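You operate a simulated robot arm through the tools that you are given. There is no shell and no other tool. Be economical: measure what you need, move in short steps, check, and stop when the job is done.

The job below is to be done with a simulated robot arm. You get a single attempt, and the scene is never put back.

Task
Swap the weight in disc hole four for the silver one from the block.
Fine: the old one goes tight into block hole four.

Only the result counts: the job must be done as asked and must still hold three seconds after the hand-in. Knocking over, shifting, dropping, spilling or breaking anything else fails it.

Robot
A 6-joint arm with a two-finger parallel gripper, fixed in place. Base frame: the origin is at the foot of the arm, x ahead of it, y to its left, z up. Lengths are in mm, angles in degrees, forces in N, time in s.
Its first joint turns from -66.0 to 66.0 degrees. Payload 2.7 kg.
Tool frame: the origin (TCP) lies between the finger pads and is the grasp point; the fingertips stand 23 mm ahead of it; z points along the fingers, y is the line along which they close. The gripper opens to 94 mm. The fingers are 38 mm wide and 10 mm thick; the gripper's body (54 by 96 mm) begins 39 mm behind the TCP.
Orientation is told as [roll, pitch, yaw] about the base's x, y, z axes, in that order, counted from this pose: with the fingers straight down and closing along the base's y, the tool's x points along the base's -x, its y along +y and its z along -z.

Tools
- The arm moves only by the tool nudge_tool. Its argument "moves" is a list that holds one entry, the list of rows, each a list of 7 numbers: the gripper command, from -1 (fully open) to 1 (shut), values between in proportion, then the shift along the tool's x, y, z in units of 150 mm (1.0 is 150 mm), then the turn, a rotation vector about the tool's x, y, z in units of 120 degrees (1.0 is 120 degrees). In form: [[[fingers, dx, dy, dz, ax, ay, az], ...]]. A call has 1 to 12 rows; each row is the pose to reach, as a shift and turn from the pose commanded when the call began, along the tool's axes at that moment. A call with a number of a shift or a turn outside -1 to 1 is refused whole. Each row takes 0.2 s and may step no farther than 50 mm and 8.6 degrees from the row before; otherwise, or with a gripper value out of range, the whole call is refused. Where a pose cannot be reached the arm comes as near as it can. A force on the tool above 40 N (or 10 N above the force at the start of the call, whichever is more), or a blocked arm, ends the call early, and 0.2 s more pass. Each finger travels about 45 mm/s and halts on what it meets, pressing with about 23 N; the grip force reading is that of the motor and also rises with nothing between the fingers. The clock runs only during rows and for 0.2 s after the last one: add rows that repeat a pose to give the fingers time. The reply holds the time, the measured pose of the TCP, the force on the tool along the base axes, the opening and the grip force, in the units named above and with some noise.
- Cameras (640 x 400 px; columns grow to the right, rows downward): "scene" is fixed at [58.6, -422.3, 1395.4]; the picture's right is [0.91, -0.41, 0.00], its down [-0.27, -0.60, -0.76] and it looks along [0.31, 0.69, -0.65] (base axes); focal length 308 px, centre (320, 200). "wrist" rides on the gripper at [86, 16, -75] in the tool frame; the picture's right is [-0.18, 0.98, 0.00], its down [-0.58, -0.11, -0.81] and it looks along [-0.79, -0.15, 0.59] (tool axes); focal length 243 px, centre (320, 200). There is no depth. A picture from a camera that has moved, and an enlarged one, comes with that camera's place and axes in the base frame and with its lens.
- capture(camera): a new picture of that camera. No time passes.
- enlarge(camera, box): a new picture of the part [left, top, right, bottom] of that camera's present view, enlarged. No time passes.
- close_job(): hands the job in; it is judged then, once.

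Go step by step. Nothing tells you positions but the pictures and the camera data: compare them with the known pose of the tool, close in by small moves and look again before you grip or let go. The budget is 120 turns and 64 pictures, counting those below and the enlarged ones. Unless the task says otherwise, let go and move clear before handing in, and close with one line.

The tools are called after "Emit:" by a JSON object that holds its "op" and its "data". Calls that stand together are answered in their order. nudge_tool: Moves the arm, as the interface text tells. Its arguments: {"type":"object","properties":{"moves":{"type":"array","items":{"type":"array","items":{"type":"array","items":{"type":"number"}}}}},"required":["moves"]} The other tools are called the same way: capture (camera) takes a picture; enlarge (camera, box) takes an enlarged picture of a part of a camera's view; close_job () hands the job in.

At the start:

```text
t: 0.0
tool_pos: [394.1, -119.3, 1177.8]
tool_rot: [-0.1, -0.2, 0.2]
wrist_force: [-0.2, 0.2, -0.4]
grip_width: 94.0
grasp_force: 0.1
```

scene: 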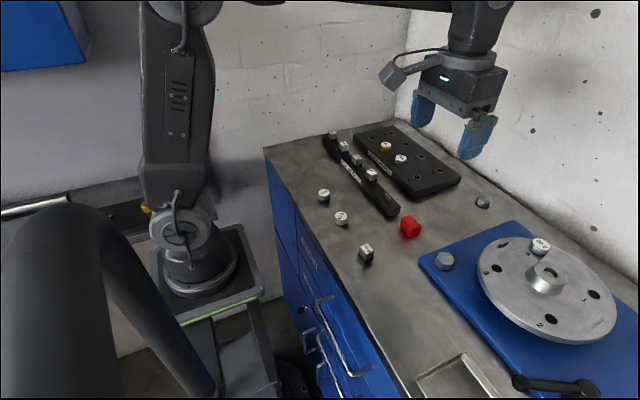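
wrist: 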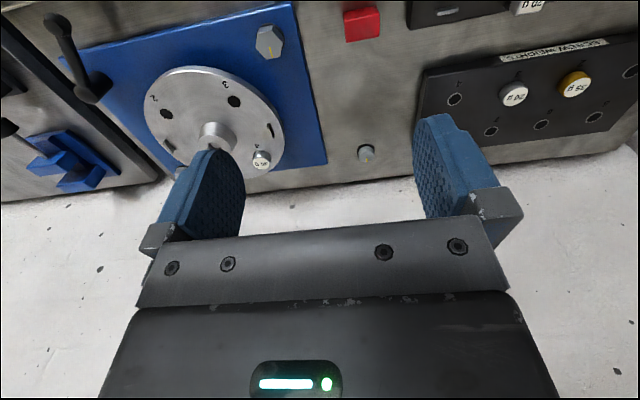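

I see a disc with a weight in one hole, and a block with a yellow and a silver weight. I'll take enlarged views to read labels and locate things.

Emit:
{"op": "enlarge", "data": {"camera": "scene", "box": [310, 110, 470, 210]}}

Emit:
{"op": "enlarge", "data": {"camera": "scene", "box": [420, 190, 640, 350]}}

Emit:
{"op": "enlarge", "data": {"camera": "wrist", "box": [400, 40, 640, 190]}}

Emit:
{"op": "enlarge", "data": {"camera": "wrist", "box": [130, 50, 370, 200]}}

```text
4.00 times, centred on (390, 160) of scene
camera zoom: at [58.6, -422.3, 1395.4], right [0.91, -0.41, 0.0], down [-0.27, -0.6, -0.76], along [0.31, 0.69, -0.65], focal length 1234 px, centre (40, 360)
```

zoom: 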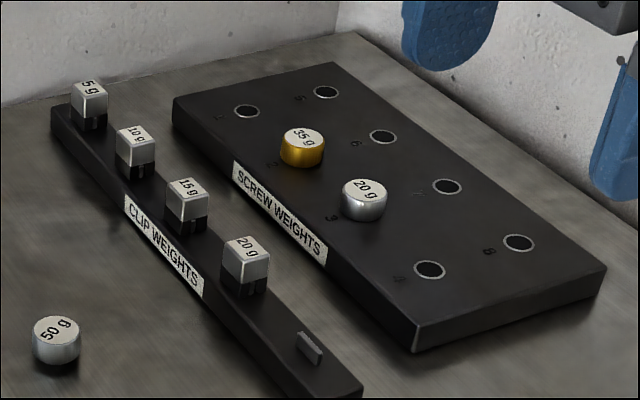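

```text
2.50 times, centred on (530, 270) of scene
camera zoom: at [58.6, -422.3, 1395.4], right [0.91, -0.41, 0.0], down [-0.27, -0.6, -0.76], along [0.31, 0.69, -0.65], focal length 771 px, centre (-205, 25)
```

zoom: 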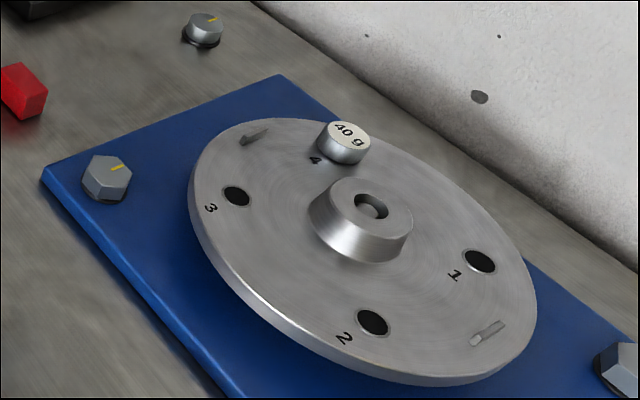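

```text
2.67 times, centred on (520, 115) of wrist
camera zoom: at [309.4, -102.0, 1252.7], right [0.18, 0.98, 0.0], down [0.58, -0.11, 0.81], along [0.79, -0.15, -0.59], focal length 647 px, centre (-213, 427)
```

zoom: 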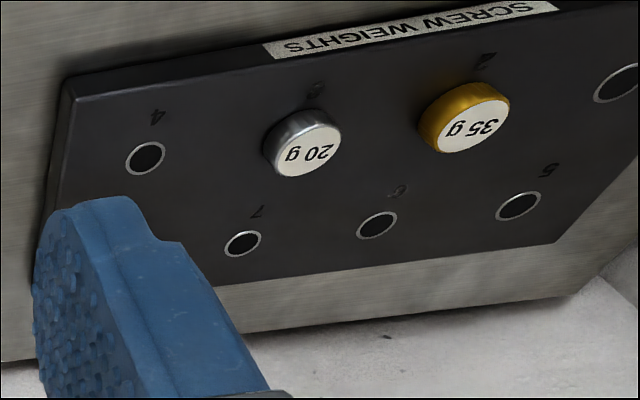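

```text
2.67 times, centred on (250, 125) of wrist
camera zoom: at [309.4, -102.0, 1252.7], right [0.18, 0.98, 0.0], down [0.58, -0.11, 0.81], along [0.79, -0.15, -0.59], focal length 647 px, centre (507, 400)
```

zoom: 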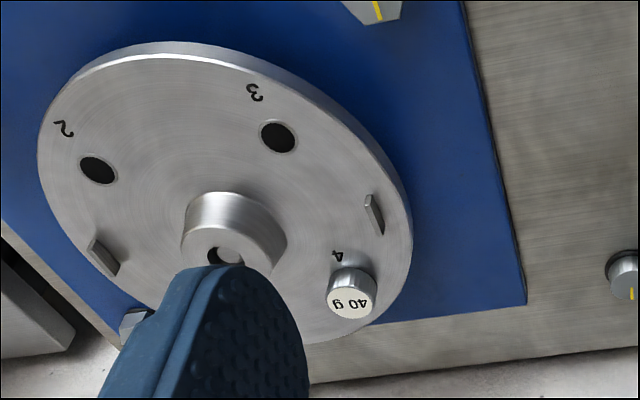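

The silver block weight is the 20 g in hole 3, the old one is the 40 g in disc hole 4, and block hole 4 is empty. Triangulating puts the 40 g near (569,-248,972) and the 20 g near (574,165,900). These are heads of screw weights, so they must be unscrewed. I'll move above the disc first.

Emit:
{"op": "nudge_tool", "data": {"moves": [[[-1, -0.2, -0.17, 0.14, 0, 0, 0], [-1, -0.4, -0.34, 0.28, 0, 0, 0], [-1, -0.6, -0.51, 0.42, 0, 0, 0], [-1, -0.8, -0.68, 0.56, 0, 0, 0], [-1, -1, -0.86, 0.7, 0, 0, 0], [-0.4, -1, -0.86, 0.7, 0, 0, 0], [-0.4, -1, -0.86, 0.7, 0, 0, 0]]]}}

Emit:
{"op": "capture", "data": {"camera": "wrist"}}

Emit:
{"op": "capture", "data": {"camera": "scene"}}

```text
t: 1.6
tool_pos: [546.6, -248.7, 1071.2]
tool_rot: [-0.1, -0.2, 0.0]
wrist_force: [0.2, -0.1, 0.2]
grip_width: 65.8
grasp_force: 0.0
```

```text
57 pictures are left
camera wrist: at [460.1, -232.0, 1147.5], right [0.18, 0.98, 0.0], down [0.58, -0.11, 0.81], along [0.79, -0.15, -0.59], focal length 243 px, centre (320, 200)
```

wrist: 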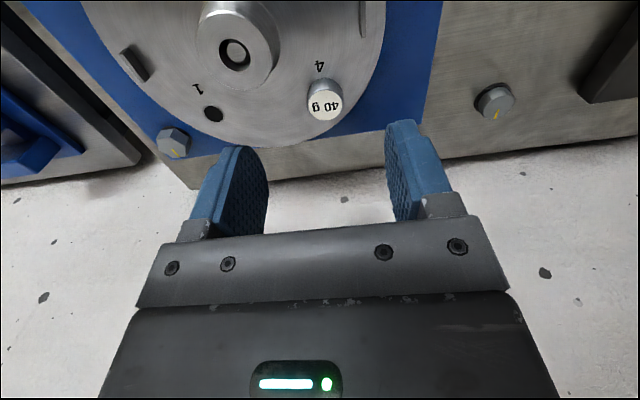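

```text
56 pictures are left
```

scene: 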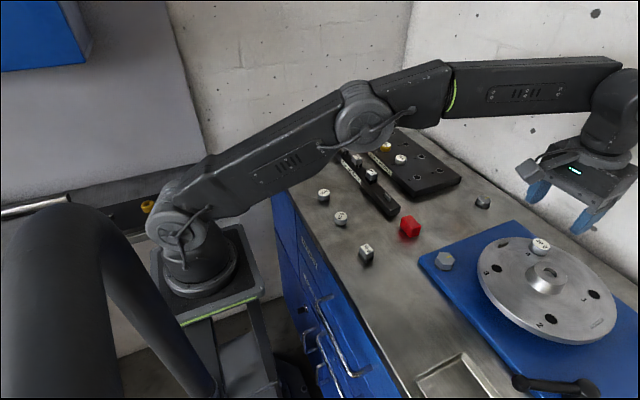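

The view confirms the 40 g at about (567,-249), with its top near z 972 and a diameter of about 30 mm. I'll go down to just above it with the fingers part open, then look again.

Emit:
{"op": "nudge_tool", "data": {"moves": [[[-0.1, -0.07, 0, 0.15, 0, 0, 0], [0.0, -0.137, 0, 0.3, 0, 0, 0], [0.0, -0.137, 0, 0.4, 0, 0, 0], [0.0, -0.137, 0, 0.4, 0, 0, 0]]]}}

Emit:
{"op": "capture", "data": {"camera": "wrist"}}

Emit:
{"op": "enlarge", "data": {"camera": "scene", "box": [480, 150, 640, 250]}}

```text
t: 2.6
tool_pos: [567.0, -245.7, 1013.1]
tool_rot: [-0.1, -0.2, 0.1]
wrist_force: [0.3, -0.1, 0.7]
grip_width: 46.9
grasp_force: 0.1
```

```text
55 pictures are left
camera wrist: at [481.4, -230.7, 1087.7], right [0.18, 0.98, 0.0], down [0.58, -0.11, 0.81], along [0.79, -0.15, -0.59], focal length 243 px, centre (320, 200)
```

wrist: 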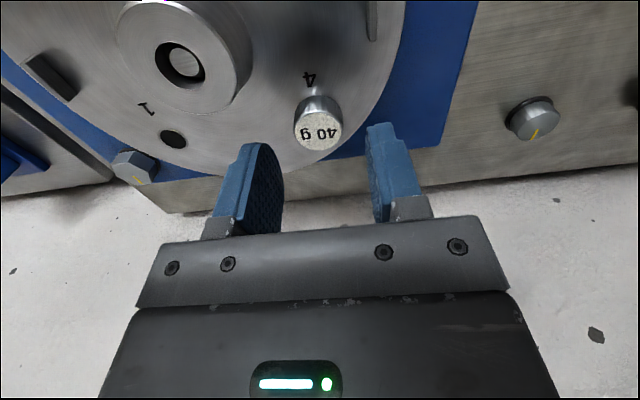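

```text
4.00 times, centred on (560, 200) of scene
camera zoom: at [58.6, -422.3, 1395.4], right [0.91, -0.41, 0.0], down [-0.27, -0.6, -0.76], along [0.31, 0.69, -0.65], focal length 1234 px, centre (-640, 200)
```

zoom: 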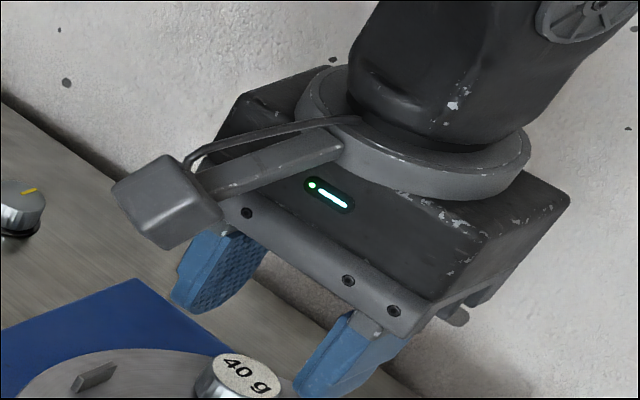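

The weight is confirmed at about (569,-248.5), top near 971 and disc face near 959. I'll turn the tool clockwise first for a long unscrewing stroke, correcting x and y slightly on the way.

Emit:
{"op": "nudge_tool", "data": {"moves": [[[0.0, -0.012, -0.018, 0, 0, 0, 0.065], [0.0, -0.012, -0.018, 0, 0, 0, 0.13], [0.0, -0.012, -0.018, 0, 0, 0, 0.195], [0.0, -0.012, -0.018, 0, 0, 0, 0.26], [0.0, -0.012, -0.018, 0, 0, 0, 0.325], [0.0, -0.012, -0.018, 0, 0, 0, 0.39], [0.0, -0.012, -0.018, 0, 0, 0, 0.455], [0.0, -0.012, -0.018, 0, 0, 0, 0.52], [0.0, -0.012, -0.018, 0, 0, 0, 0.585], [0.0, -0.012, -0.018, 0, 0, 0, 0.65], [0.0, -0.012, -0.018, 0, 0, 0, 0.7], [0.0, -0.012, -0.018, 0, 0, 0, 0.75]]]}}

Emit:
{"op": "capture", "data": {"camera": "wrist"}}

Emit:
{"op": "enlarge", "data": {"camera": "scene", "box": [480, 150, 640, 250]}}

```text
t: 5.2
tool_pos: [568.4, -251.5, 1013.2]
tool_rot: [0.2, 0.0, -90.1]
wrist_force: [0.4, -0.4, 1.1]
grip_width: 47.0
grasp_force: 0.1
```

```text
53 pictures are left
camera wrist: at [585.4, -163.4, 1088.3], right [0.98, -0.19, 0.0], down [-0.11, -0.58, 0.81], along [-0.15, -0.79, -0.59], focal length 243 px, centre (320, 200)
```

wrist: 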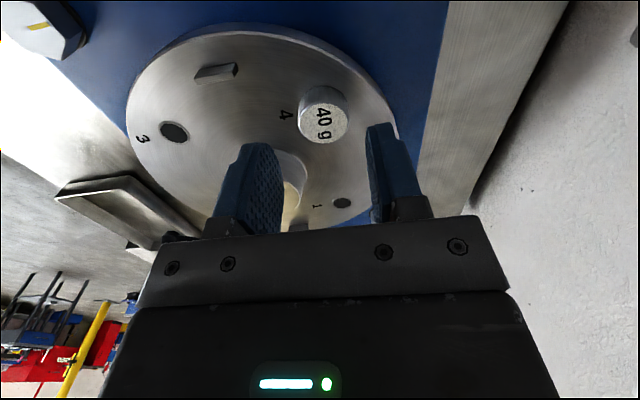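

```text
4.00 times, centred on (560, 200) of scene
camera zoom: at [58.6, -422.3, 1395.4], right [0.91, -0.41, 0.0], down [-0.27, -0.6, -0.76], along [0.31, 0.69, -0.65], focal length 1234 px, centre (-640, 200)
```

zoom: 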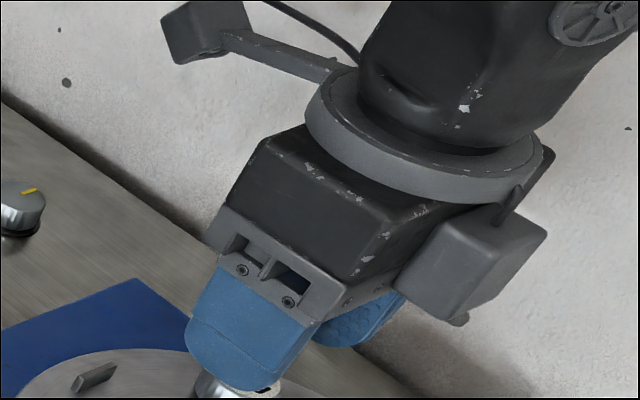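

Both views put the weight at about (570,-248). I'll descend around it without closing and then check.

Emit:
{"op": "nudge_tool", "data": {"moves": [[[0.0, 0.023, 0.009, 0.0, 0, 0, 0], [0.0, 0.023, 0.009, 0.08, 0, 0, 0], [0.0, 0.023, 0.009, 0.15, 0, 0, 0], [0.0, 0.023, 0.009, 0.185, 0, 0, 0], [0.0, 0.023, 0.009, 0.185, 0, 0, 0]]]}}

Emit:
{"op": "capture", "data": {"camera": "wrist"}}

Emit:
{"op": "enlarge", "data": {"camera": "scene", "box": [480, 180, 640, 280]}}

```text
t: 6.4
tool_pos: [568.6, -246.6, 984.3]
tool_rot: [0.1, -0.1, -89.9]
wrist_force: [-0.5, 0.1, -0.3]
grip_width: 47.4
grasp_force: 0.1
```

```text
51 pictures are left
camera wrist: at [586.2, -159.8, 1059.8], right [0.98, -0.18, 0.0], down [-0.11, -0.58, 0.81], along [-0.15, -0.79, -0.59], focal length 243 px, centre (320, 200)
```

wrist: 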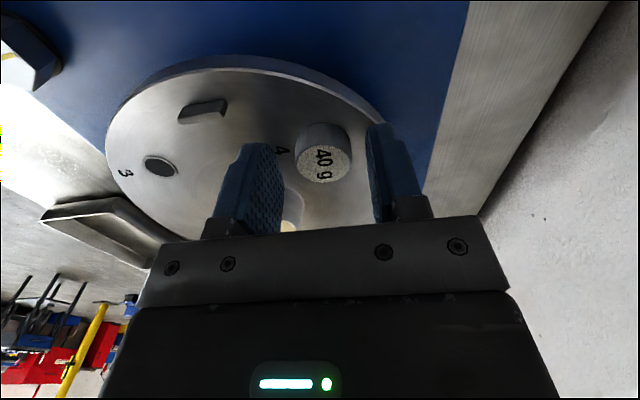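

```text
4.00 times, centred on (560, 230) of scene
camera zoom: at [58.6, -422.3, 1395.4], right [0.91, -0.41, 0.0], down [-0.27, -0.6, -0.76], along [0.31, 0.69, -0.65], focal length 1234 px, centre (-640, 80)
```

zoom: 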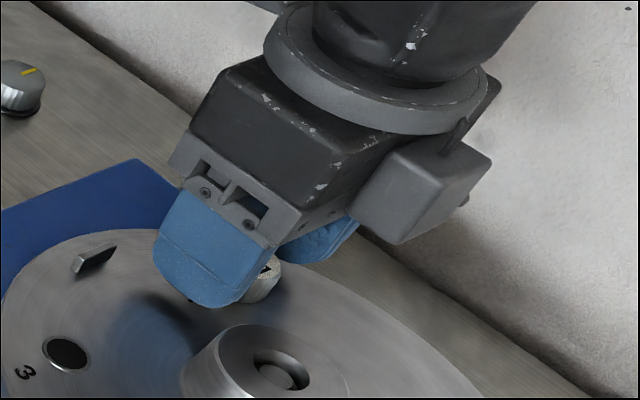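

The fingers straddle the weight with about a 2 mm offset. I'll correct it and close.

Emit:
{"op": "nudge_tool", "data": {"moves": [[[0.0, 0.0, 0.014, 0.0, 0, 0, 0], [0.3, 0.0, 0.014, 0.0, 0, 0, 0], [1, 0.0, 0.014, 0.0, 0, 0, 0], [1, 0.0, 0.014, 0.0, 0, 0, 0], [1, 0.0, 0.014, 0.0, 0, 0, 0]]]}}

Emit:
{"op": "enlarge", "data": {"camera": "wrist", "box": [200, 100, 440, 250]}}

```text
t: 7.6
tool_pos: [570.1, -246.2, 985.6]
tool_rot: [0.1, 0.0, -90.0]
wrist_force: [-5.0, 0.6, -0.1]
grip_width: 28.6
grasp_force: 23.3
```

```text
2.67 times, centred on (320, 175) of wrist
camera zoom: at [587.8, -159.9, 1060.1], right [0.98, -0.18, 0.0], down [-0.11, -0.58, 0.81], along [-0.15, -0.79, -0.59], focal length 647 px, centre (320, 267)
```

zoom: 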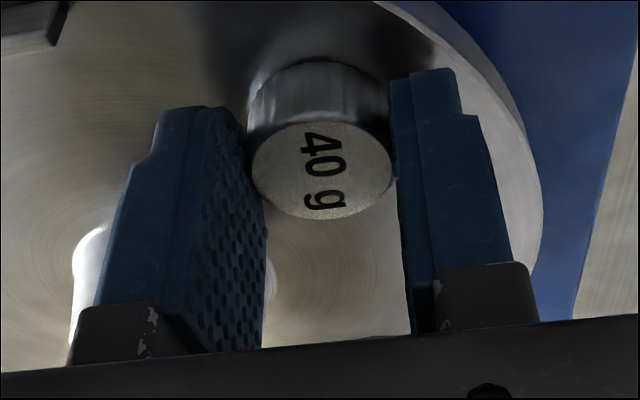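

The weight is gripped at 28.6 mm. I'll make a short counterclockwise test turn.

Emit:
{"op": "nudge_tool", "data": {"moves": [[[1, 0.0, 0.0, 0.0, 0, 0, -0.06], [1, 0.0, 0.0, 0.0, 0, 0, -0.12], [1, 0.0, 0.0, 0.0, 0, 0, -0.18], [1, 0.0, 0.0, 0.0, 0, 0, -0.24]]]}}

Emit:
{"op": "enlarge", "data": {"camera": "wrist", "box": [200, 100, 440, 250]}}

Emit:
{"op": "enlarge", "data": {"camera": "scene", "box": [420, 190, 640, 350]}}

```text
t: 8.6
tool_pos: [569.6, -247.5, 985.5]
tool_rot: [0.0, -0.1, -61.1]
wrist_force: [-17.4, -1.5, 1.0]
grip_width: 28.4
grasp_force: 23.0
```

```text
2.67 times, centred on (320, 175) of wrist
camera zoom: at [543.7, -163.7, 1060.6], right [0.95, 0.31, 0.0], down [0.19, -0.56, 0.81], along [0.25, -0.77, -0.59], focal length 647 px, centre (320, 267)
```

zoom: 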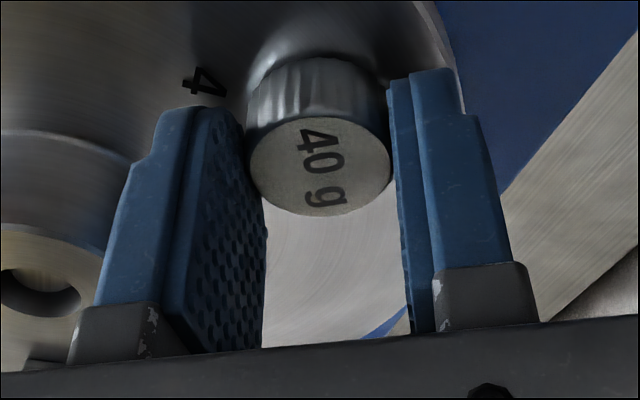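

```text
2.50 times, centred on (530, 270) of scene
camera zoom: at [58.1, -422.4, 1395.5], right [0.91, -0.41, 0.0], down [-0.27, -0.6, -0.76], along [0.31, 0.69, -0.65], focal length 771 px, centre (-205, 25)
```

zoom: 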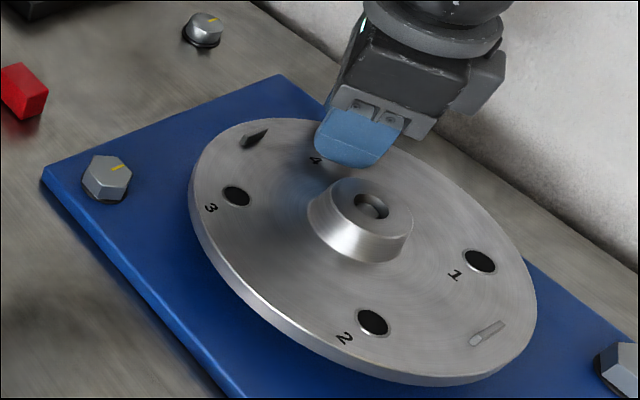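

The weight turns with the gripper and the disc stays still. The side force of -17 N in x means I'm a little off its axis, so I'll shift about 1 mm to relieve it.

Emit:
{"op": "nudge_tool", "data": {"moves": [[[1, 0.0032, -0.0058, 0.0, 0, 0, 0], [1, 0.0032, -0.0058, 0.0, 0, 0, 0]]]}}

```text
t: 9.2
tool_pos: [569.4, -247.9, 985.8]
tool_rot: [0.1, -0.3, -61.2]
wrist_force: [-12.9, -6.8, -0.3]
grip_width: 28.4
grasp_force: 23.3
```

Emit:
{"op": "nudge_tool", "data": {"moves": [[[1, 0.001, -0.009, 0.0, 0, 0, 0], [1, 0.001, -0.016, 0.0, 0, 0, 0], [1, 0.001, -0.016, 0.0, 0, 0, 0]]]}}

```text
t: 10.0
tool_pos: [569.3, -248.2, 985.9]
tool_rot: [0.4, -0.3, -61.1]
wrist_force: [8.9, -5.9, -1.9]
grip_width: 28.5
grasp_force: 22.8
```

Emit:
{"op": "nudge_tool", "data": {"moves": [[[1, -0.006, 0.003, 0.0, 0, 0, 0], [1, -0.006, 0.003, 0.0, 0, 0, -0.065], [1, -0.006, 0.003, 0.0, 0, 0, -0.13], [1, -0.006, 0.003, 0.0, 0, 0, -0.195], [1, -0.006, 0.003, 0.0, 0, 0, -0.26], [1, -0.006, 0.003, 0.0, 0, 0, -0.325], [1, -0.006, 0.003, 0.0, 0, 0, -0.39]]]}}

```text
t: 11.6
tool_pos: [569.1, -249.0, 986.3]
tool_rot: [-0.1, -0.1, -14.2]
wrist_force: [-11.1, 9.1, 6.5]
grip_width: 28.8
grasp_force: 22.5
```

The weight is turning freely and rising slowly. I'll continue the stroke with a small lift and recentre.

Emit:
{"op": "nudge_tool", "data": {"moves": [[[1, 0.007, 0.003, -0.005, 0, 0, 0], [1, 0.007, 0.003, -0.006, 0, 0, -0.065], [1, 0.007, 0.003, -0.007, 0, 0, -0.13], [1, 0.007, 0.003, -0.008, 0, 0, -0.195], [1, 0.007, 0.003, -0.009, 0, 0, -0.26], [1, 0.007, 0.003, -0.01, 0, 0, -0.325], [1, 0.007, 0.003, -0.011, 0, 0, -0.39]]]}}

```text
t: 13.2
tool_pos: [568.3, -249.1, 986.9]
tool_rot: [-0.4, -0.1, 32.5]
wrist_force: [13.5, -23.5, -2.6]
grip_width: 28.5
grasp_force: 23.4
```

Emit:
{"op": "nudge_tool", "data": {"moves": [[[1, 0.001, -0.011, 0, 0, 0, 0], [1, 0.001, -0.011, 0, 0, 0, 0], [1, 0.001, -0.011, -0.001, 0, 0, -0.065], [1, 0.001, -0.011, -0.002, 0, 0, -0.13], [1, 0.001, -0.011, -0.003, 0, 0, -0.195], [1, 0.001, -0.011, -0.004, 0, 0, -0.26], [1, 0.001, -0.011, -0.005, 0, 0, -0.325], [1, 0.001, -0.011, -0.006, 0, 0, -0.39]]]}}

Emit:
{"op": "enlarge", "data": {"camera": "wrist", "box": [200, 100, 440, 250]}}

```text
t: 15.0
tool_pos: [568.6, -251.0, 988.0]
tool_rot: [-0.3, 0.1, 79.4]
wrist_force: [16.2, -15.0, -1.8]
grip_width: 28.9
grasp_force: 23.0
```

```text
2.67 times, centred on (320, 175) of wrist
camera zoom: at [539.1, -331.4, 1063.3], right [-0.93, 0.36, -0.01], down [0.21, 0.55, 0.81], along [0.29, 0.75, -0.59], focal length 647 px, centre (320, 267)
```

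zoom: 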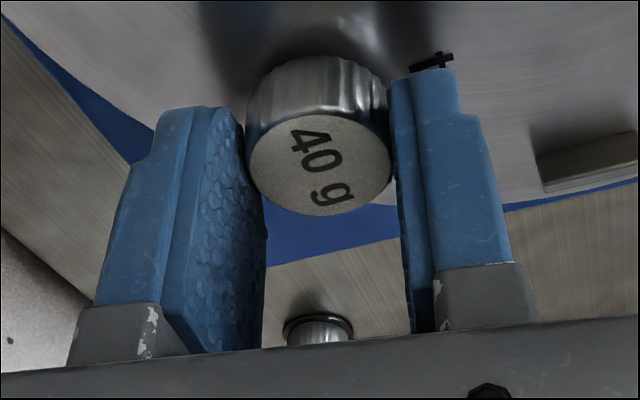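

About half a turn done. The weight rose about 2.5 mm with little slip. I'll release, swing back and regrip.

Emit:
{"op": "nudge_tool", "data": {"moves": [[[0.0, 0, 0, 0, 0, 0, 0], [0.0, 0, 0, 0, 0, 0, 0], [0.0, 0, 0, 0, 0, 0, 0.07], [0.0, 0, 0, 0, 0, 0, 0.14], [0.0, 0, 0, 0, 0, 0, 0.21], [0.0, 0, 0, 0, 0, 0, 0.28], [0.0, 0, 0, 0, 0, 0, 0.35], [0.0, 0, 0, 0, 0, 0, 0.42], [0.0, 0, 0, 0, 0, 0, 0.49], [0.0, 0, 0, 0, 0, 0, 0.56], [0.0, 0, 0, 0, 0, 0, 0.63], [0.0, 0, 0, 0, 0, 0, 0.7]]]}}

Emit:
{"op": "nudge_tool", "data": {"moves": [[[0.0, 0, 0, 0, 0, 0, 0.07], [0.0, 0, 0, 0, 0, 0, 0.14], [0.0, 0, 0, 0, 0, 0, 0.21], [0.0, 0, 0, 0, 0, 0, 0.28], [0.0, 0, 0, 0, 0, 0, 0.35], [0.0, 0, 0, 0, 0, 0, 0.42], [0.0, 0, 0, 0, 0, 0, 0.49], [0.0, 0, 0, 0, 0, 0, 0.56], [0.0, 0, 0, 0, 0, 0, 0.63], [0.0, 0, 0, 0, 0, 0, 0.7], [0.0, 0, 0, 0, 0, 0, 0.7]]]}}

Emit:
{"op": "enlarge", "data": {"camera": "wrist", "box": [200, 100, 440, 250]}}

```text
t: 17.6
tool_pos: [568.8, -247.9, 987.3]
tool_rot: [-0.1, -0.2, -4.9]
wrist_force: [-0.4, -0.1, 0.5]
grip_width: 47.1
grasp_force: 0.1
```

```text
t: 20.0
tool_pos: [569.4, -250.1, 988.8]
tool_rot: [0.2, 0.0, -88.9]
wrist_force: [-0.6, -0.4, -0.4]
grip_width: 46.9
grasp_force: 0.0
```

```text
2.67 times, centred on (320, 175) of wrist
camera zoom: at [584.3, -162.1, 1063.5], right [0.99, -0.16, 0.0], down [-0.1, -0.58, 0.81], along [-0.13, -0.8, -0.59], focal length 647 px, centre (320, 267)
```

zoom: 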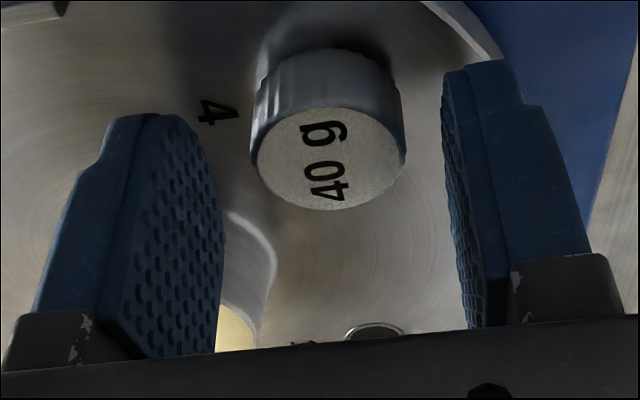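

The weight is centred between the fingers. I'll regrip and keep turning.

Emit:
{"op": "nudge_tool", "data": {"moves": [[[1, 0.004, 0, 0, 0, 0, 0], [1, 0.004, 0, 0, 0, 0, 0], [1, 0.004, 0, 0, 0, 0, 0], [1, 0.004, 0, -0.001, 0, 0, -0.07], [1, 0.004, 0, -0.0018, 0, 0, -0.14], [1, 0.004, 0, -0.0026, 0, 0, -0.21], [1, 0.004, 0, -0.0034, 0, 0, -0.28], [1, 0.004, 0, -0.0042, 0, 0, -0.35], [1, 0.004, 0, -0.005, 0, 0, -0.42], [1, 0.004, 0, -0.0058, 0, 0, -0.49], [1, 0.004, 0, -0.0066, 0, 0, -0.56], [1, 0.004, 0, -0.0074, 0, 0, -0.63]]]}}

```text
t: 22.6
tool_pos: [569.5, -248.8, 988.4]
tool_rot: [-0.1, -0.2, -13.0]
wrist_force: [8.4, 2.5, 4.6]
grip_width: 28.7
grasp_force: 23.5
```

Emit:
{"op": "nudge_tool", "data": {"moves": [[[1, -0.004, 0.002, -0.004, 0, 0, -0.07], [1, -0.004, 0.002, -0.005, 0, 0, -0.14], [1, -0.004, 0.002, -0.006, 0, 0, -0.21], [1, -0.004, 0.002, -0.007, 0, 0, -0.28], [1, -0.004, 0.002, -0.008, 0, 0, -0.35], [1, -0.004, 0.002, -0.009, 0, 0, -0.42], [1, -0.004, 0.002, -0.01, 0, 0, -0.49], [1, -0.004, 0.002, -0.011, 0, 0, -0.56], [1, -0.004, 0.002, -0.012, 0, 0, -0.63], [1, -0.004, 0.002, -0.013, 0, 0, -0.7]]]}}

Emit:
{"op": "enlarge", "data": {"camera": "wrist", "box": [200, 100, 440, 250]}}

```text
t: 24.8
tool_pos: [568.9, -248.8, 992.3]
tool_rot: [-0.2, 0.0, 71.0]
wrist_force: [1.2, -0.2, 0.6]
grip_width: 28.5
grasp_force: 22.9
```

```text
2.67 times, centred on (320, 175) of wrist
camera zoom: at [526.9, -324.5, 1065.9], right [-0.87, 0.49, 0.0], down [0.29, 0.52, 0.81], along [0.4, 0.7, -0.59], focal length 647 px, centre (320, 267)
```

zoom: 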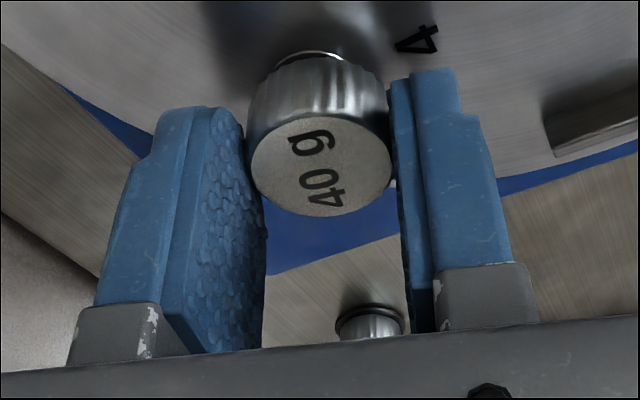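

All forces have vanished, so the thread may already be free. I'll test with a slow lift.

Emit:
{"op": "nudge_tool", "data": {"moves": [[[1, 0, 0, -0.008, 0, 0, 0], [1, 0, 0, -0.016, 0, 0, 0], [1, 0, 0, -0.024, 0, 0, 0], [1, 0, 0, -0.024, 0, 0, 0]]]}}

Emit:
{"op": "enlarge", "data": {"camera": "wrist", "box": [200, 100, 440, 250]}}

```text
t: 25.8
tool_pos: [569.3, -247.9, 994.6]
tool_rot: [-0.3, 0.0, 70.8]
wrist_force: [0.5, 0.5, -0.8]
grip_width: 28.6
grasp_force: 23.3
```

```text
2.67 times, centred on (320, 175) of wrist
camera zoom: at [526.5, -324.1, 1070.0], right [-0.87, 0.5, 0.0], down [0.29, 0.51, 0.81], along [0.4, 0.7, -0.59], focal length 647 px, centre (320, 267)
```

zoom: 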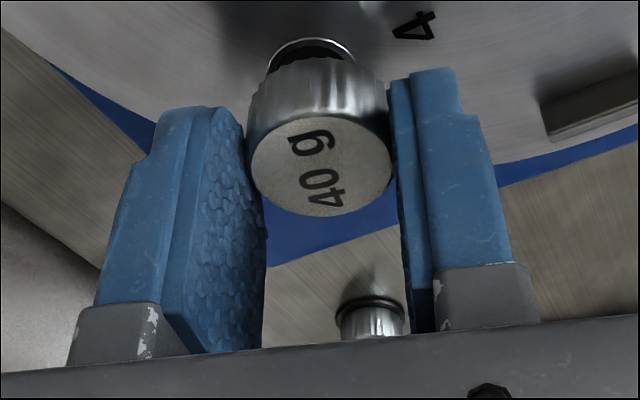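

It lifts freely. I'll raise it well clear and carry it toward the block.

Emit:
{"op": "nudge_tool", "data": {"moves": [[[1, 0, 0, -0.12, 0, 0, 0], [1, 0, 0, -0.26, 0, 0, 0], [1, 0, 0, -0.4, 0, 0, 0], [1, -0.15, 0.065, -0.45, 0, 0, 0], [1, -0.35, 0.15, -0.45, 0, 0, 0], [1, -0.55, 0.235, -0.45, 0, 0, 0], [1, -0.75, 0.32, -0.45, 0, 0, 0], [1, -0.855, 0.365, -0.45, 0, 0, 0]]]}}

Emit:
{"op": "nudge_tool", "data": {"moves": [[[1, -0.15, 0.065, 0, 0, 0, 0], [1, -0.35, 0.15, 0, 0, 0, 0], [1, -0.55, 0.235, 0, 0, 0, 0], [1, -0.65, 0.275, 0, 0, 0, 0], [1, -0.65, 0.275, 0, 0, 0, 0]]]}}

Emit:
{"op": "capture", "data": {"camera": "wrist"}}

Emit:
{"op": "capture", "data": {"camera": "scene"}}

```text
t: 27.6
tool_pos: [558.7, -109.2, 1061.8]
tool_rot: [-0.2, 0.0, 70.7]
wrist_force: [0.0, -1.1, 0.3]
grip_width: 28.3
grasp_force: 23.1
out of reach, approached as far as the arm can: row 4
```

```text
t: 28.8
tool_pos: [552.0, -4.1, 1061.5]
tool_rot: [-0.1, 0.1, 70.8]
wrist_force: [-0.4, 0.7, -0.1]
grip_width: 28.5
grasp_force: 22.9
```

```text
42 pictures are left
camera wrist: at [509.6, -80.5, 1136.7], right [-0.87, 0.5, 0.0], down [0.29, 0.51, 0.81], along [0.4, 0.7, -0.59], focal length 243 px, centre (320, 200)
```

wrist: 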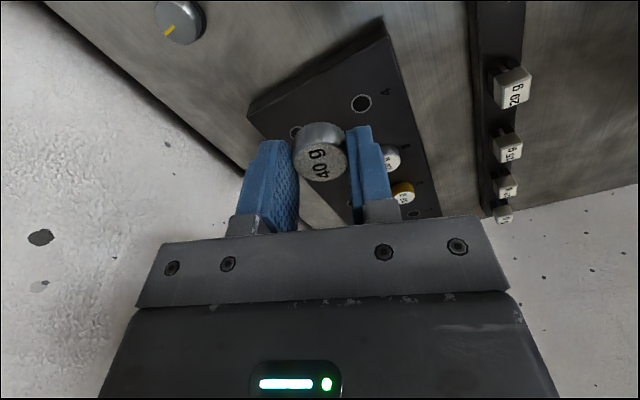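

```text
41 pictures are left
```

scene: 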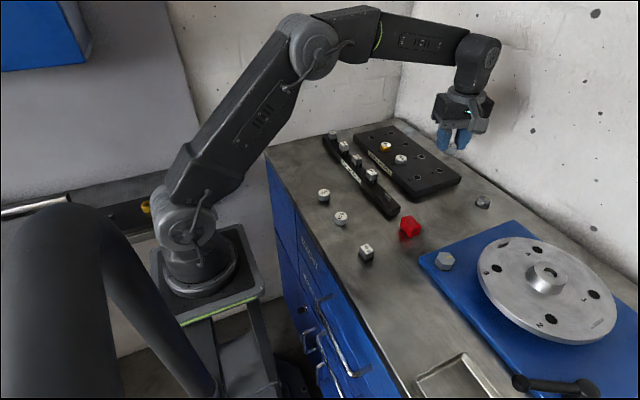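

Rays from three views agree on block hole 4 near (539,51) with the block top at about z 925. I'll move closer to refine that.

Emit:
{"op": "nudge_tool", "data": {"moves": [[[1, -0.05, 0.05, 0.1, 0, 0, 0], [1, -0.104, 0.107, 0.2, 0, 0, 0], [1, -0.104, 0.107, 0.267, 0, 0, 0], [1, -0.104, 0.107, 0.267, 0, 0, 0]]]}}

Emit:
{"op": "capture", "data": {"camera": "wrist"}}

Emit:
{"op": "enlarge", "data": {"camera": "scene", "box": [360, 100, 520, 200]}}

```text
t: 29.8
tool_pos: [542.9, 16.3, 1021.7]
tool_rot: [-0.2, -0.1, 70.7]
wrist_force: [-0.6, 0.3, -0.6]
grip_width: 28.5
grasp_force: 22.7
```

```text
40 pictures are left
camera wrist: at [500.3, -60.3, 1096.5], right [-0.87, 0.5, 0.0], down [0.29, 0.51, 0.81], along [0.4, 0.7, -0.59], focal length 243 px, centre (320, 200)
```

wrist: 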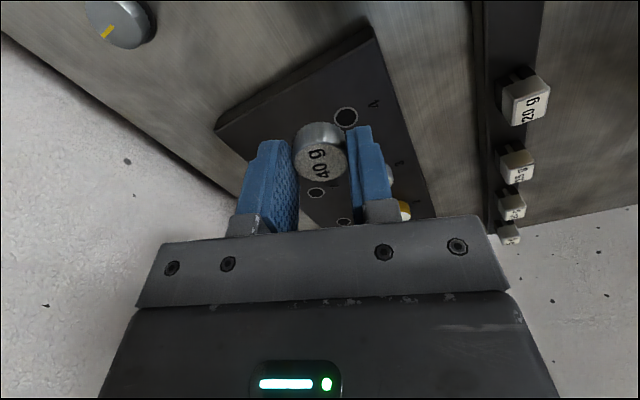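

```text
4.00 times, centred on (440, 150) of scene
camera zoom: at [58.6, -422.3, 1395.4], right [0.91, -0.41, 0.0], down [-0.27, -0.6, -0.76], along [0.31, 0.69, -0.65], focal length 1234 px, centre (-160, 400)
```

zoom: 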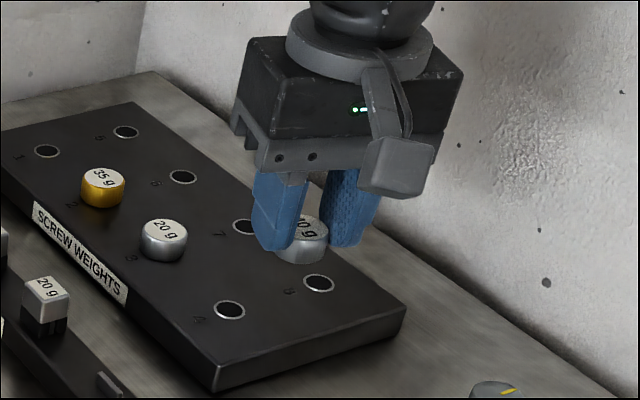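

Hole 4 is at about (540.5,51.5,930), with all rays in agreement. I'll move a little closer and check again.

Emit:
{"op": "nudge_tool", "data": {"moves": [[[1, -0.04, 0.02, 0.1, 0, 0, 0], [1, -0.084, 0.043, 0.2, 0, 0, 0], [1, -0.084, 0.043, 0.247, 0, 0, 0], [1, -0.084, 0.043, 0.247, 0, 0, 0]]]}}

Emit:
{"op": "capture", "data": {"camera": "wrist"}}

Emit:
{"op": "enlarge", "data": {"camera": "scene", "box": [380, 130, 480, 192]}}

```text
t: 30.8
tool_pos: [541.7, 29.3, 984.3]
tool_rot: [-0.2, 0.0, 70.7]
wrist_force: [0.3, 0.5, -0.4]
grip_width: 28.4
grasp_force: 22.9
```

```text
38 pictures are left
camera wrist: at [499.0, -46.3, 1060.7], right [-0.87, 0.5, 0.0], down [0.29, 0.51, 0.81], along [0.4, 0.7, -0.59], focal length 243 px, centre (320, 200)
```

wrist: 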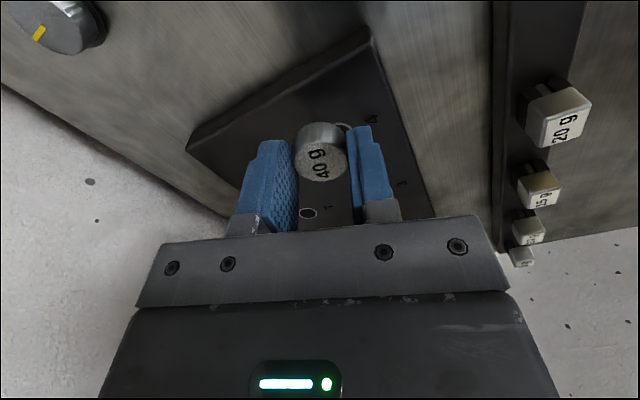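

```text
6.40 times, centred on (430, 161) of scene
camera zoom: at [58.6, -422.3, 1395.4], right [0.91, -0.41, 0.0], down [-0.27, -0.6, -0.76], along [0.31, 0.69, -0.65], focal length 1974 px, centre (-384, 450)
```

zoom: 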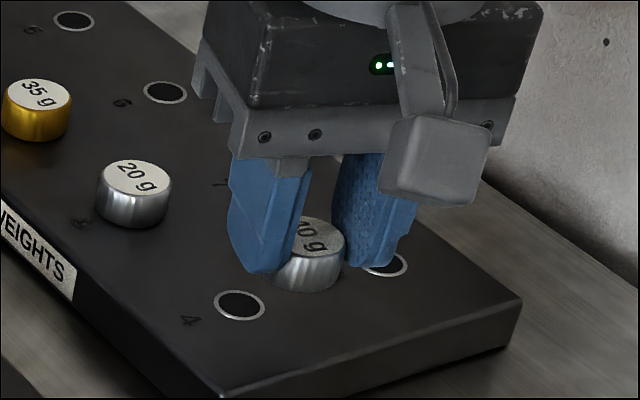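

To align precisely I'll go straight above the hole at z≈1020. There it should show at about (321,81) in the wrist view, just above the held weight.

Emit:
{"op": "nudge_tool", "data": {"moves": [[[1, 0, 0, -0.12, 0, 0, 0], [1, -0.07, 0.028, -0.24, 0, 0, 0], [1, -0.137, 0.056, -0.24, 0, 0, 0], [1, -0.137, 0.056, -0.24, 0, 0, 0]]]}}

Emit:
{"op": "enlarge", "data": {"camera": "wrist", "box": [240, 50, 400, 150]}}

```text
t: 31.8
tool_pos: [540.8, 53.6, 1021.7]
tool_rot: [-0.2, 0.1, 70.9]
wrist_force: [0.1, -0.1, -0.4]
grip_width: 28.5
grasp_force: 23.2
```

```text
4.00 times, centred on (320, 100) of wrist
camera zoom: at [497.9, -23.2, 1096.2], right [-0.87, 0.5, 0.0], down [0.29, 0.51, 0.81], along [0.4, 0.7, -0.59], focal length 970 px, centre (320, 600)
```

zoom: 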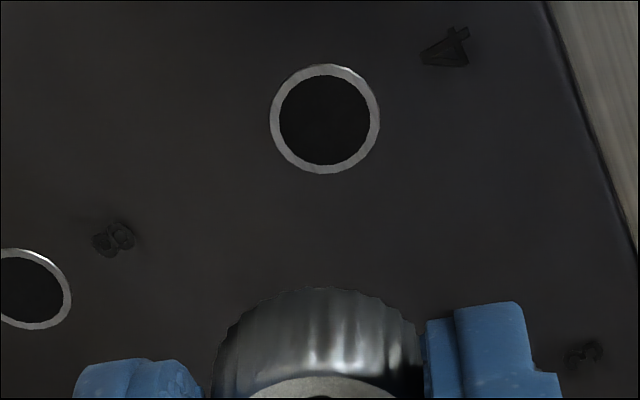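

The alignment looks very good: hole at (321.3,79.5) against the predicted (321,80). I'll descend 22 mm and recheck.

Emit:
{"op": "nudge_tool", "data": {"moves": [[[1, 0, 0, 0.08, 0, 0, 0], [1, 0, 0, 0.155, 0, 0, 0], [1, 0, 0, 0.155, 0, 0, 0]]]}}

Emit:
{"op": "enlarge", "data": {"camera": "wrist", "box": [240, 70, 400, 170]}}

Emit:
{"op": "enlarge", "data": {"camera": "scene", "box": [380, 130, 480, 192]}}

```text
t: 32.6
tool_pos: [540.2, 51.5, 997.0]
tool_rot: [-0.1, 0.0, 70.8]
wrist_force: [0.5, 0.4, -0.6]
grip_width: 28.4
grasp_force: 23.2
```

```text
4.00 times, centred on (320, 120) of wrist
camera zoom: at [497.3, -23.7, 1072.6], right [-0.87, 0.5, 0.0], down [0.29, 0.51, 0.81], along [0.4, 0.7, -0.59], focal length 970 px, centre (320, 520)
```

zoom: 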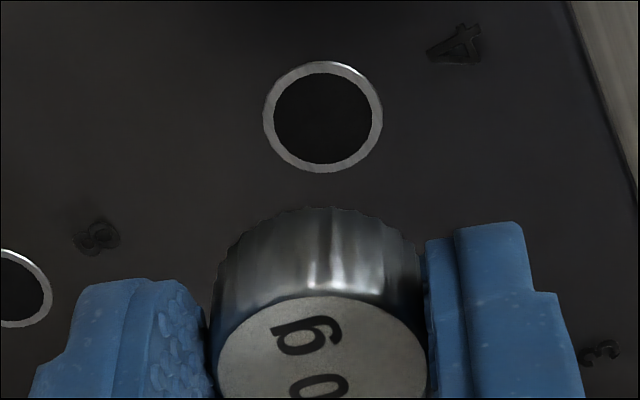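

```text
6.40 times, centred on (430, 161) of scene
camera zoom: at [58.6, -422.3, 1395.4], right [0.91, -0.41, 0.0], down [-0.27, -0.6, -0.76], along [0.31, 0.69, -0.65], focal length 1974 px, centre (-384, 450)
```

zoom: 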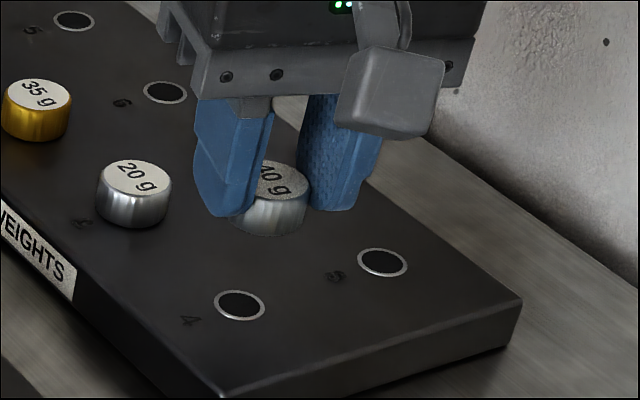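

The alignment held during the descent. I'll go down toward thread-entry height while watching the force.

Emit:
{"op": "nudge_tool", "data": {"moves": [[[1, 0, 0, 0.07, 0, 0, 0], [1, 0, 0, 0.14, 0, 0, 0], [1, 0, 0, 0.17, 0, 0, 0], [1, 0, 0, 0.19, 0, 0, 0], [1, 0, 0, 0.2, 0, 0, 0], [1, 0, 0, 0.207, 0, 0, 0]]]}}

Emit:
{"op": "enlarge", "data": {"camera": "scene", "box": [380, 130, 480, 192]}}

Emit:
{"op": "enlarge", "data": {"camera": "wrist", "box": [240, 70, 400, 170]}}

```text
t: 34.0
tool_pos: [539.4, 52.9, 966.1]
tool_rot: [-0.2, 0.0, 70.8]
wrist_force: [0.3, -0.7, -0.8]
grip_width: 28.5
grasp_force: 22.8
```

```text
6.40 times, centred on (430, 161) of scene
camera zoom: at [58.6, -422.3, 1395.4], right [0.91, -0.41, 0.0], down [-0.27, -0.6, -0.76], along [0.31, 0.69, -0.65], focal length 1974 px, centre (-384, 450)
```

zoom: 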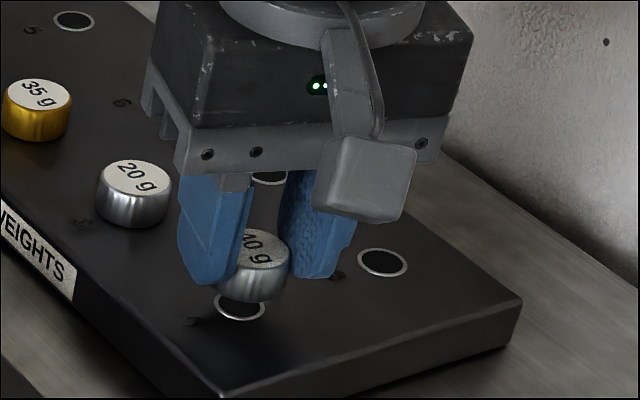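

```text
4.00 times, centred on (320, 120) of wrist
camera zoom: at [496.9, -23.6, 1041.3], right [-0.87, 0.5, 0.0], down [0.29, 0.51, 0.81], along [0.4, 0.7, -0.59], focal length 970 px, centre (320, 520)
```

zoom: 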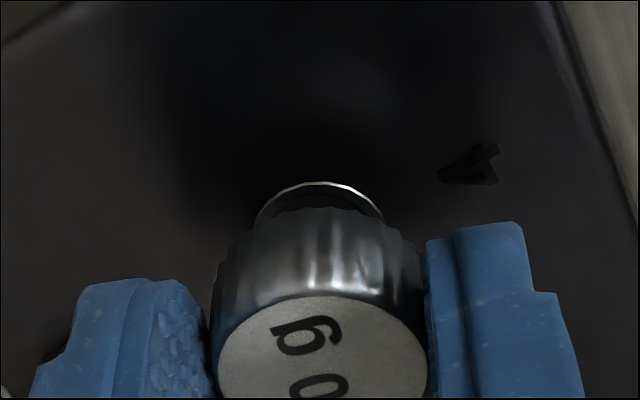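

The lateral alignment is good, but I want the height and depth more exact, so I'll zoom in on both views.

Emit:
{"op": "enlarge", "data": {"camera": "scene", "box": [400, 160, 448, 190]}}

Emit:
{"op": "enlarge", "data": {"camera": "wrist", "box": [288, 105, 352, 145]}}

```text
13.33 times, centred on (424, 175) of scene
camera zoom: at [58.6, -422.3, 1395.4], right [0.91, -0.41, 0.0], down [-0.27, -0.6, -0.76], along [0.31, 0.69, -0.65], focal length 4113 px, centre (-1067, 533)
```

zoom: 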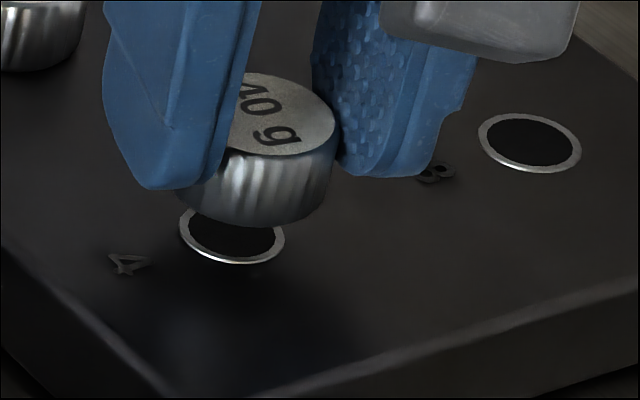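

```text
10.00 times, centred on (320, 125) of wrist
camera zoom: at [496.9, -23.6, 1041.3], right [-0.87, 0.5, 0.0], down [0.29, 0.51, 0.81], along [0.4, 0.7, -0.59], focal length 2426 px, centre (320, 950)
```

zoom: 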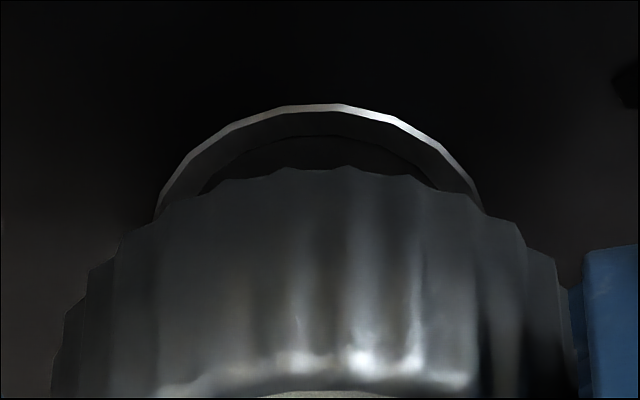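

Recomputed, the block top is about z 927 and the weight is on the hole axis to within about 1 mm. I'll descend slowly to find contact.

Emit:
{"op": "nudge_tool", "data": {"moves": [[[1, 0, 0, 0.006, 0, 0, 0], [1, 0, 0, 0.012, 0, 0, 0], [1, 0, 0, 0.018, 0, 0, 0], [1, 0, 0, 0.024, 0, 0, 0]]]}}

```text
t: 35.0
tool_pos: [539.5, 51.4, 964.3]
tool_rot: [-0.2, -0.1, 70.9]
wrist_force: [0.1, -0.9, -0.2]
grip_width: 28.3
grasp_force: 22.9
```

Emit:
{"op": "nudge_tool", "data": {"moves": [[[1, 0, 0, 0.005, 0, 0, 0], [1, 0, 0, 0.01, 0, 0, 0], [1, 0, 0, 0.014, 0, 0, 0], [1, 0, 0, 0.014, 0, 0, 0]]]}}

```text
t: 36.0
tool_pos: [541.1, 52.0, 960.6]
tool_rot: [-0.2, 0.0, 70.9]
wrist_force: [-0.1, -0.3, -0.3]
grip_width: 28.5
grasp_force: 23.3
```

Emit:
{"op": "nudge_tool", "data": {"moves": [[[1, 0, 0, 0.005, 0, 0, 0], [1, 0, 0, 0.01, 0, 0, 0], [1, 0, 0, 0.01, 0, 0, 0]]]}}

Emit:
{"op": "enlarge", "data": {"camera": "scene", "box": [400, 160, 448, 190]}}

```text
t: 36.8
tool_pos: [539.9, 51.5, 959.0]
tool_rot: [-0.2, 0.1, 70.9]
wrist_force: [1.8, 0.8, -2.1]
grip_width: 28.3
grasp_force: 23.0
```

```text
13.33 times, centred on (424, 175) of scene
camera zoom: at [58.7, -422.3, 1395.4], right [0.91, -0.41, 0.0], down [-0.27, -0.6, -0.76], along [0.31, 0.69, -0.65], focal length 4113 px, centre (-1067, 533)
```

zoom: 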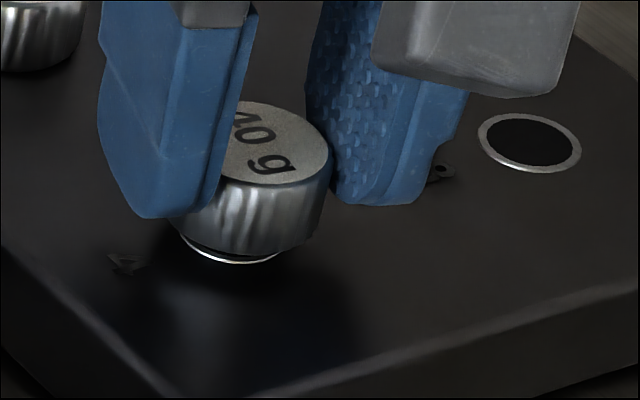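

Contact is starting to register and the head is a few mm above the rim. I'll start turning clockwise with gentle descent.

Emit:
{"op": "nudge_tool", "data": {"moves": [[[1, 0, 0, 0.003, 0, 0, 0.0], [1, 0, 0, 0.004, 0, 0, 0.065], [1, 0, 0, 0.005, 0, 0, 0.13], [1, 0, 0, 0.006, 0, 0, 0.195], [1, 0, 0, 0.007, 0, 0, 0.26], [1, 0, 0, 0.008, 0, 0, 0.325], [1, 0, 0, 0.008, 0, 0, 0.39]]]}}

```text
t: 38.4
tool_pos: [539.5, 53.9, 957.8]
tool_rot: [0.0, -0.1, 24.0]
wrist_force: [-2.7, 12.2, 1.9]
grip_width: 28.4
grasp_force: 23.0
```

Emit:
{"op": "nudge_tool", "data": {"moves": [[[1, -0.0027, 0.006, 0.0, 0, 0, 0.0], [1, -0.0027, 0.006, 0.001, 0, 0, 0.065], [1, -0.0027, 0.006, 0.002, 0, 0, 0.13], [1, -0.0027, 0.006, 0.003, 0, 0, 0.195], [1, -0.0027, 0.006, 0.004, 0, 0, 0.26], [1, -0.0027, 0.006, 0.005, 0, 0, 0.325], [1, -0.0027, 0.006, 0.006, 0, 0, 0.39]]]}}

Emit:
{"op": "enlarge", "data": {"camera": "wrist", "box": [200, 90, 440, 240]}}

```text
t: 40.0
tool_pos: [539.3, 54.3, 957.4]
tool_rot: [0.1, -0.3, -22.8]
wrist_force: [-7.9, 13.7, 3.5]
grip_width: 28.1
grasp_force: 23.0
```

```text
2.67 times, centred on (320, 165) of wrist
camera zoom: at [467.1, 103.3, 1032.0], right [0.55, 0.83, 0.0], down [0.49, -0.33, 0.81], along [0.68, -0.45, -0.59], focal length 647 px, centre (320, 293)
```

zoom: 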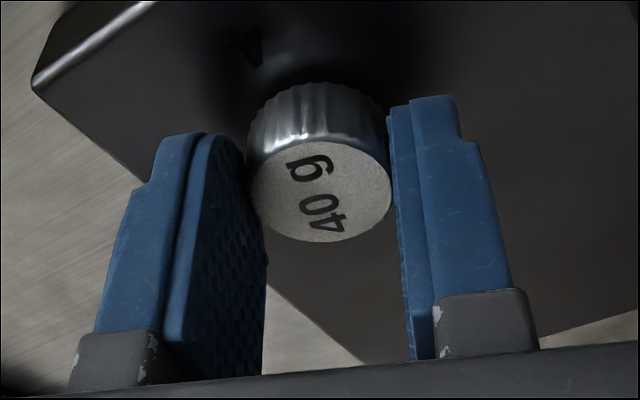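

Emit:
{"op": "nudge_tool", "data": {"moves": [[[1, 0.007, 0.0055, 0.0, 0, 0, 0.0], [1, 0.007, 0.0055, 0.001, 0, 0, 0.065], [1, 0.007, 0.0055, 0.002, 0, 0, 0.13], [1, 0.007, 0.0055, 0.003, 0, 0, 0.195], [1, 0.007, 0.0055, 0.004, 0, 0, 0.26], [1, 0.007, 0.0055, 0.005, 0, 0, 0.325], [1, 0.007, 0.0055, 0.006, 0, 0, 0.39], [1, 0.007, 0.0055, 0.007, 0, 0, 0.455], [1, 0.007, 0.0055, 0.008, 0, 0, 0.52]]]}}

Emit:
{"op": "enlarge", "data": {"camera": "scene", "box": [400, 160, 448, 190]}}

```text
t: 42.0
tool_pos: [541.2, 55.2, 956.5]
tool_rot: [0.4, -0.1, -85.4]
wrist_force: [17.5, 9.2, 1.2]
grip_width: 28.5
grasp_force: 23.4
```

```text
13.33 times, centred on (424, 175) of scene
camera zoom: at [59.0, -422.1, 1395.5], right [0.91, -0.41, 0.0], down [-0.27, -0.6, -0.76], along [0.31, 0.69, -0.65], focal length 4113 px, centre (-1067, 533)
```

zoom: 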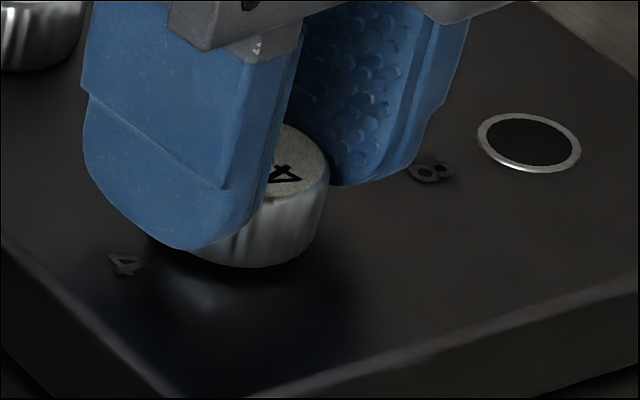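

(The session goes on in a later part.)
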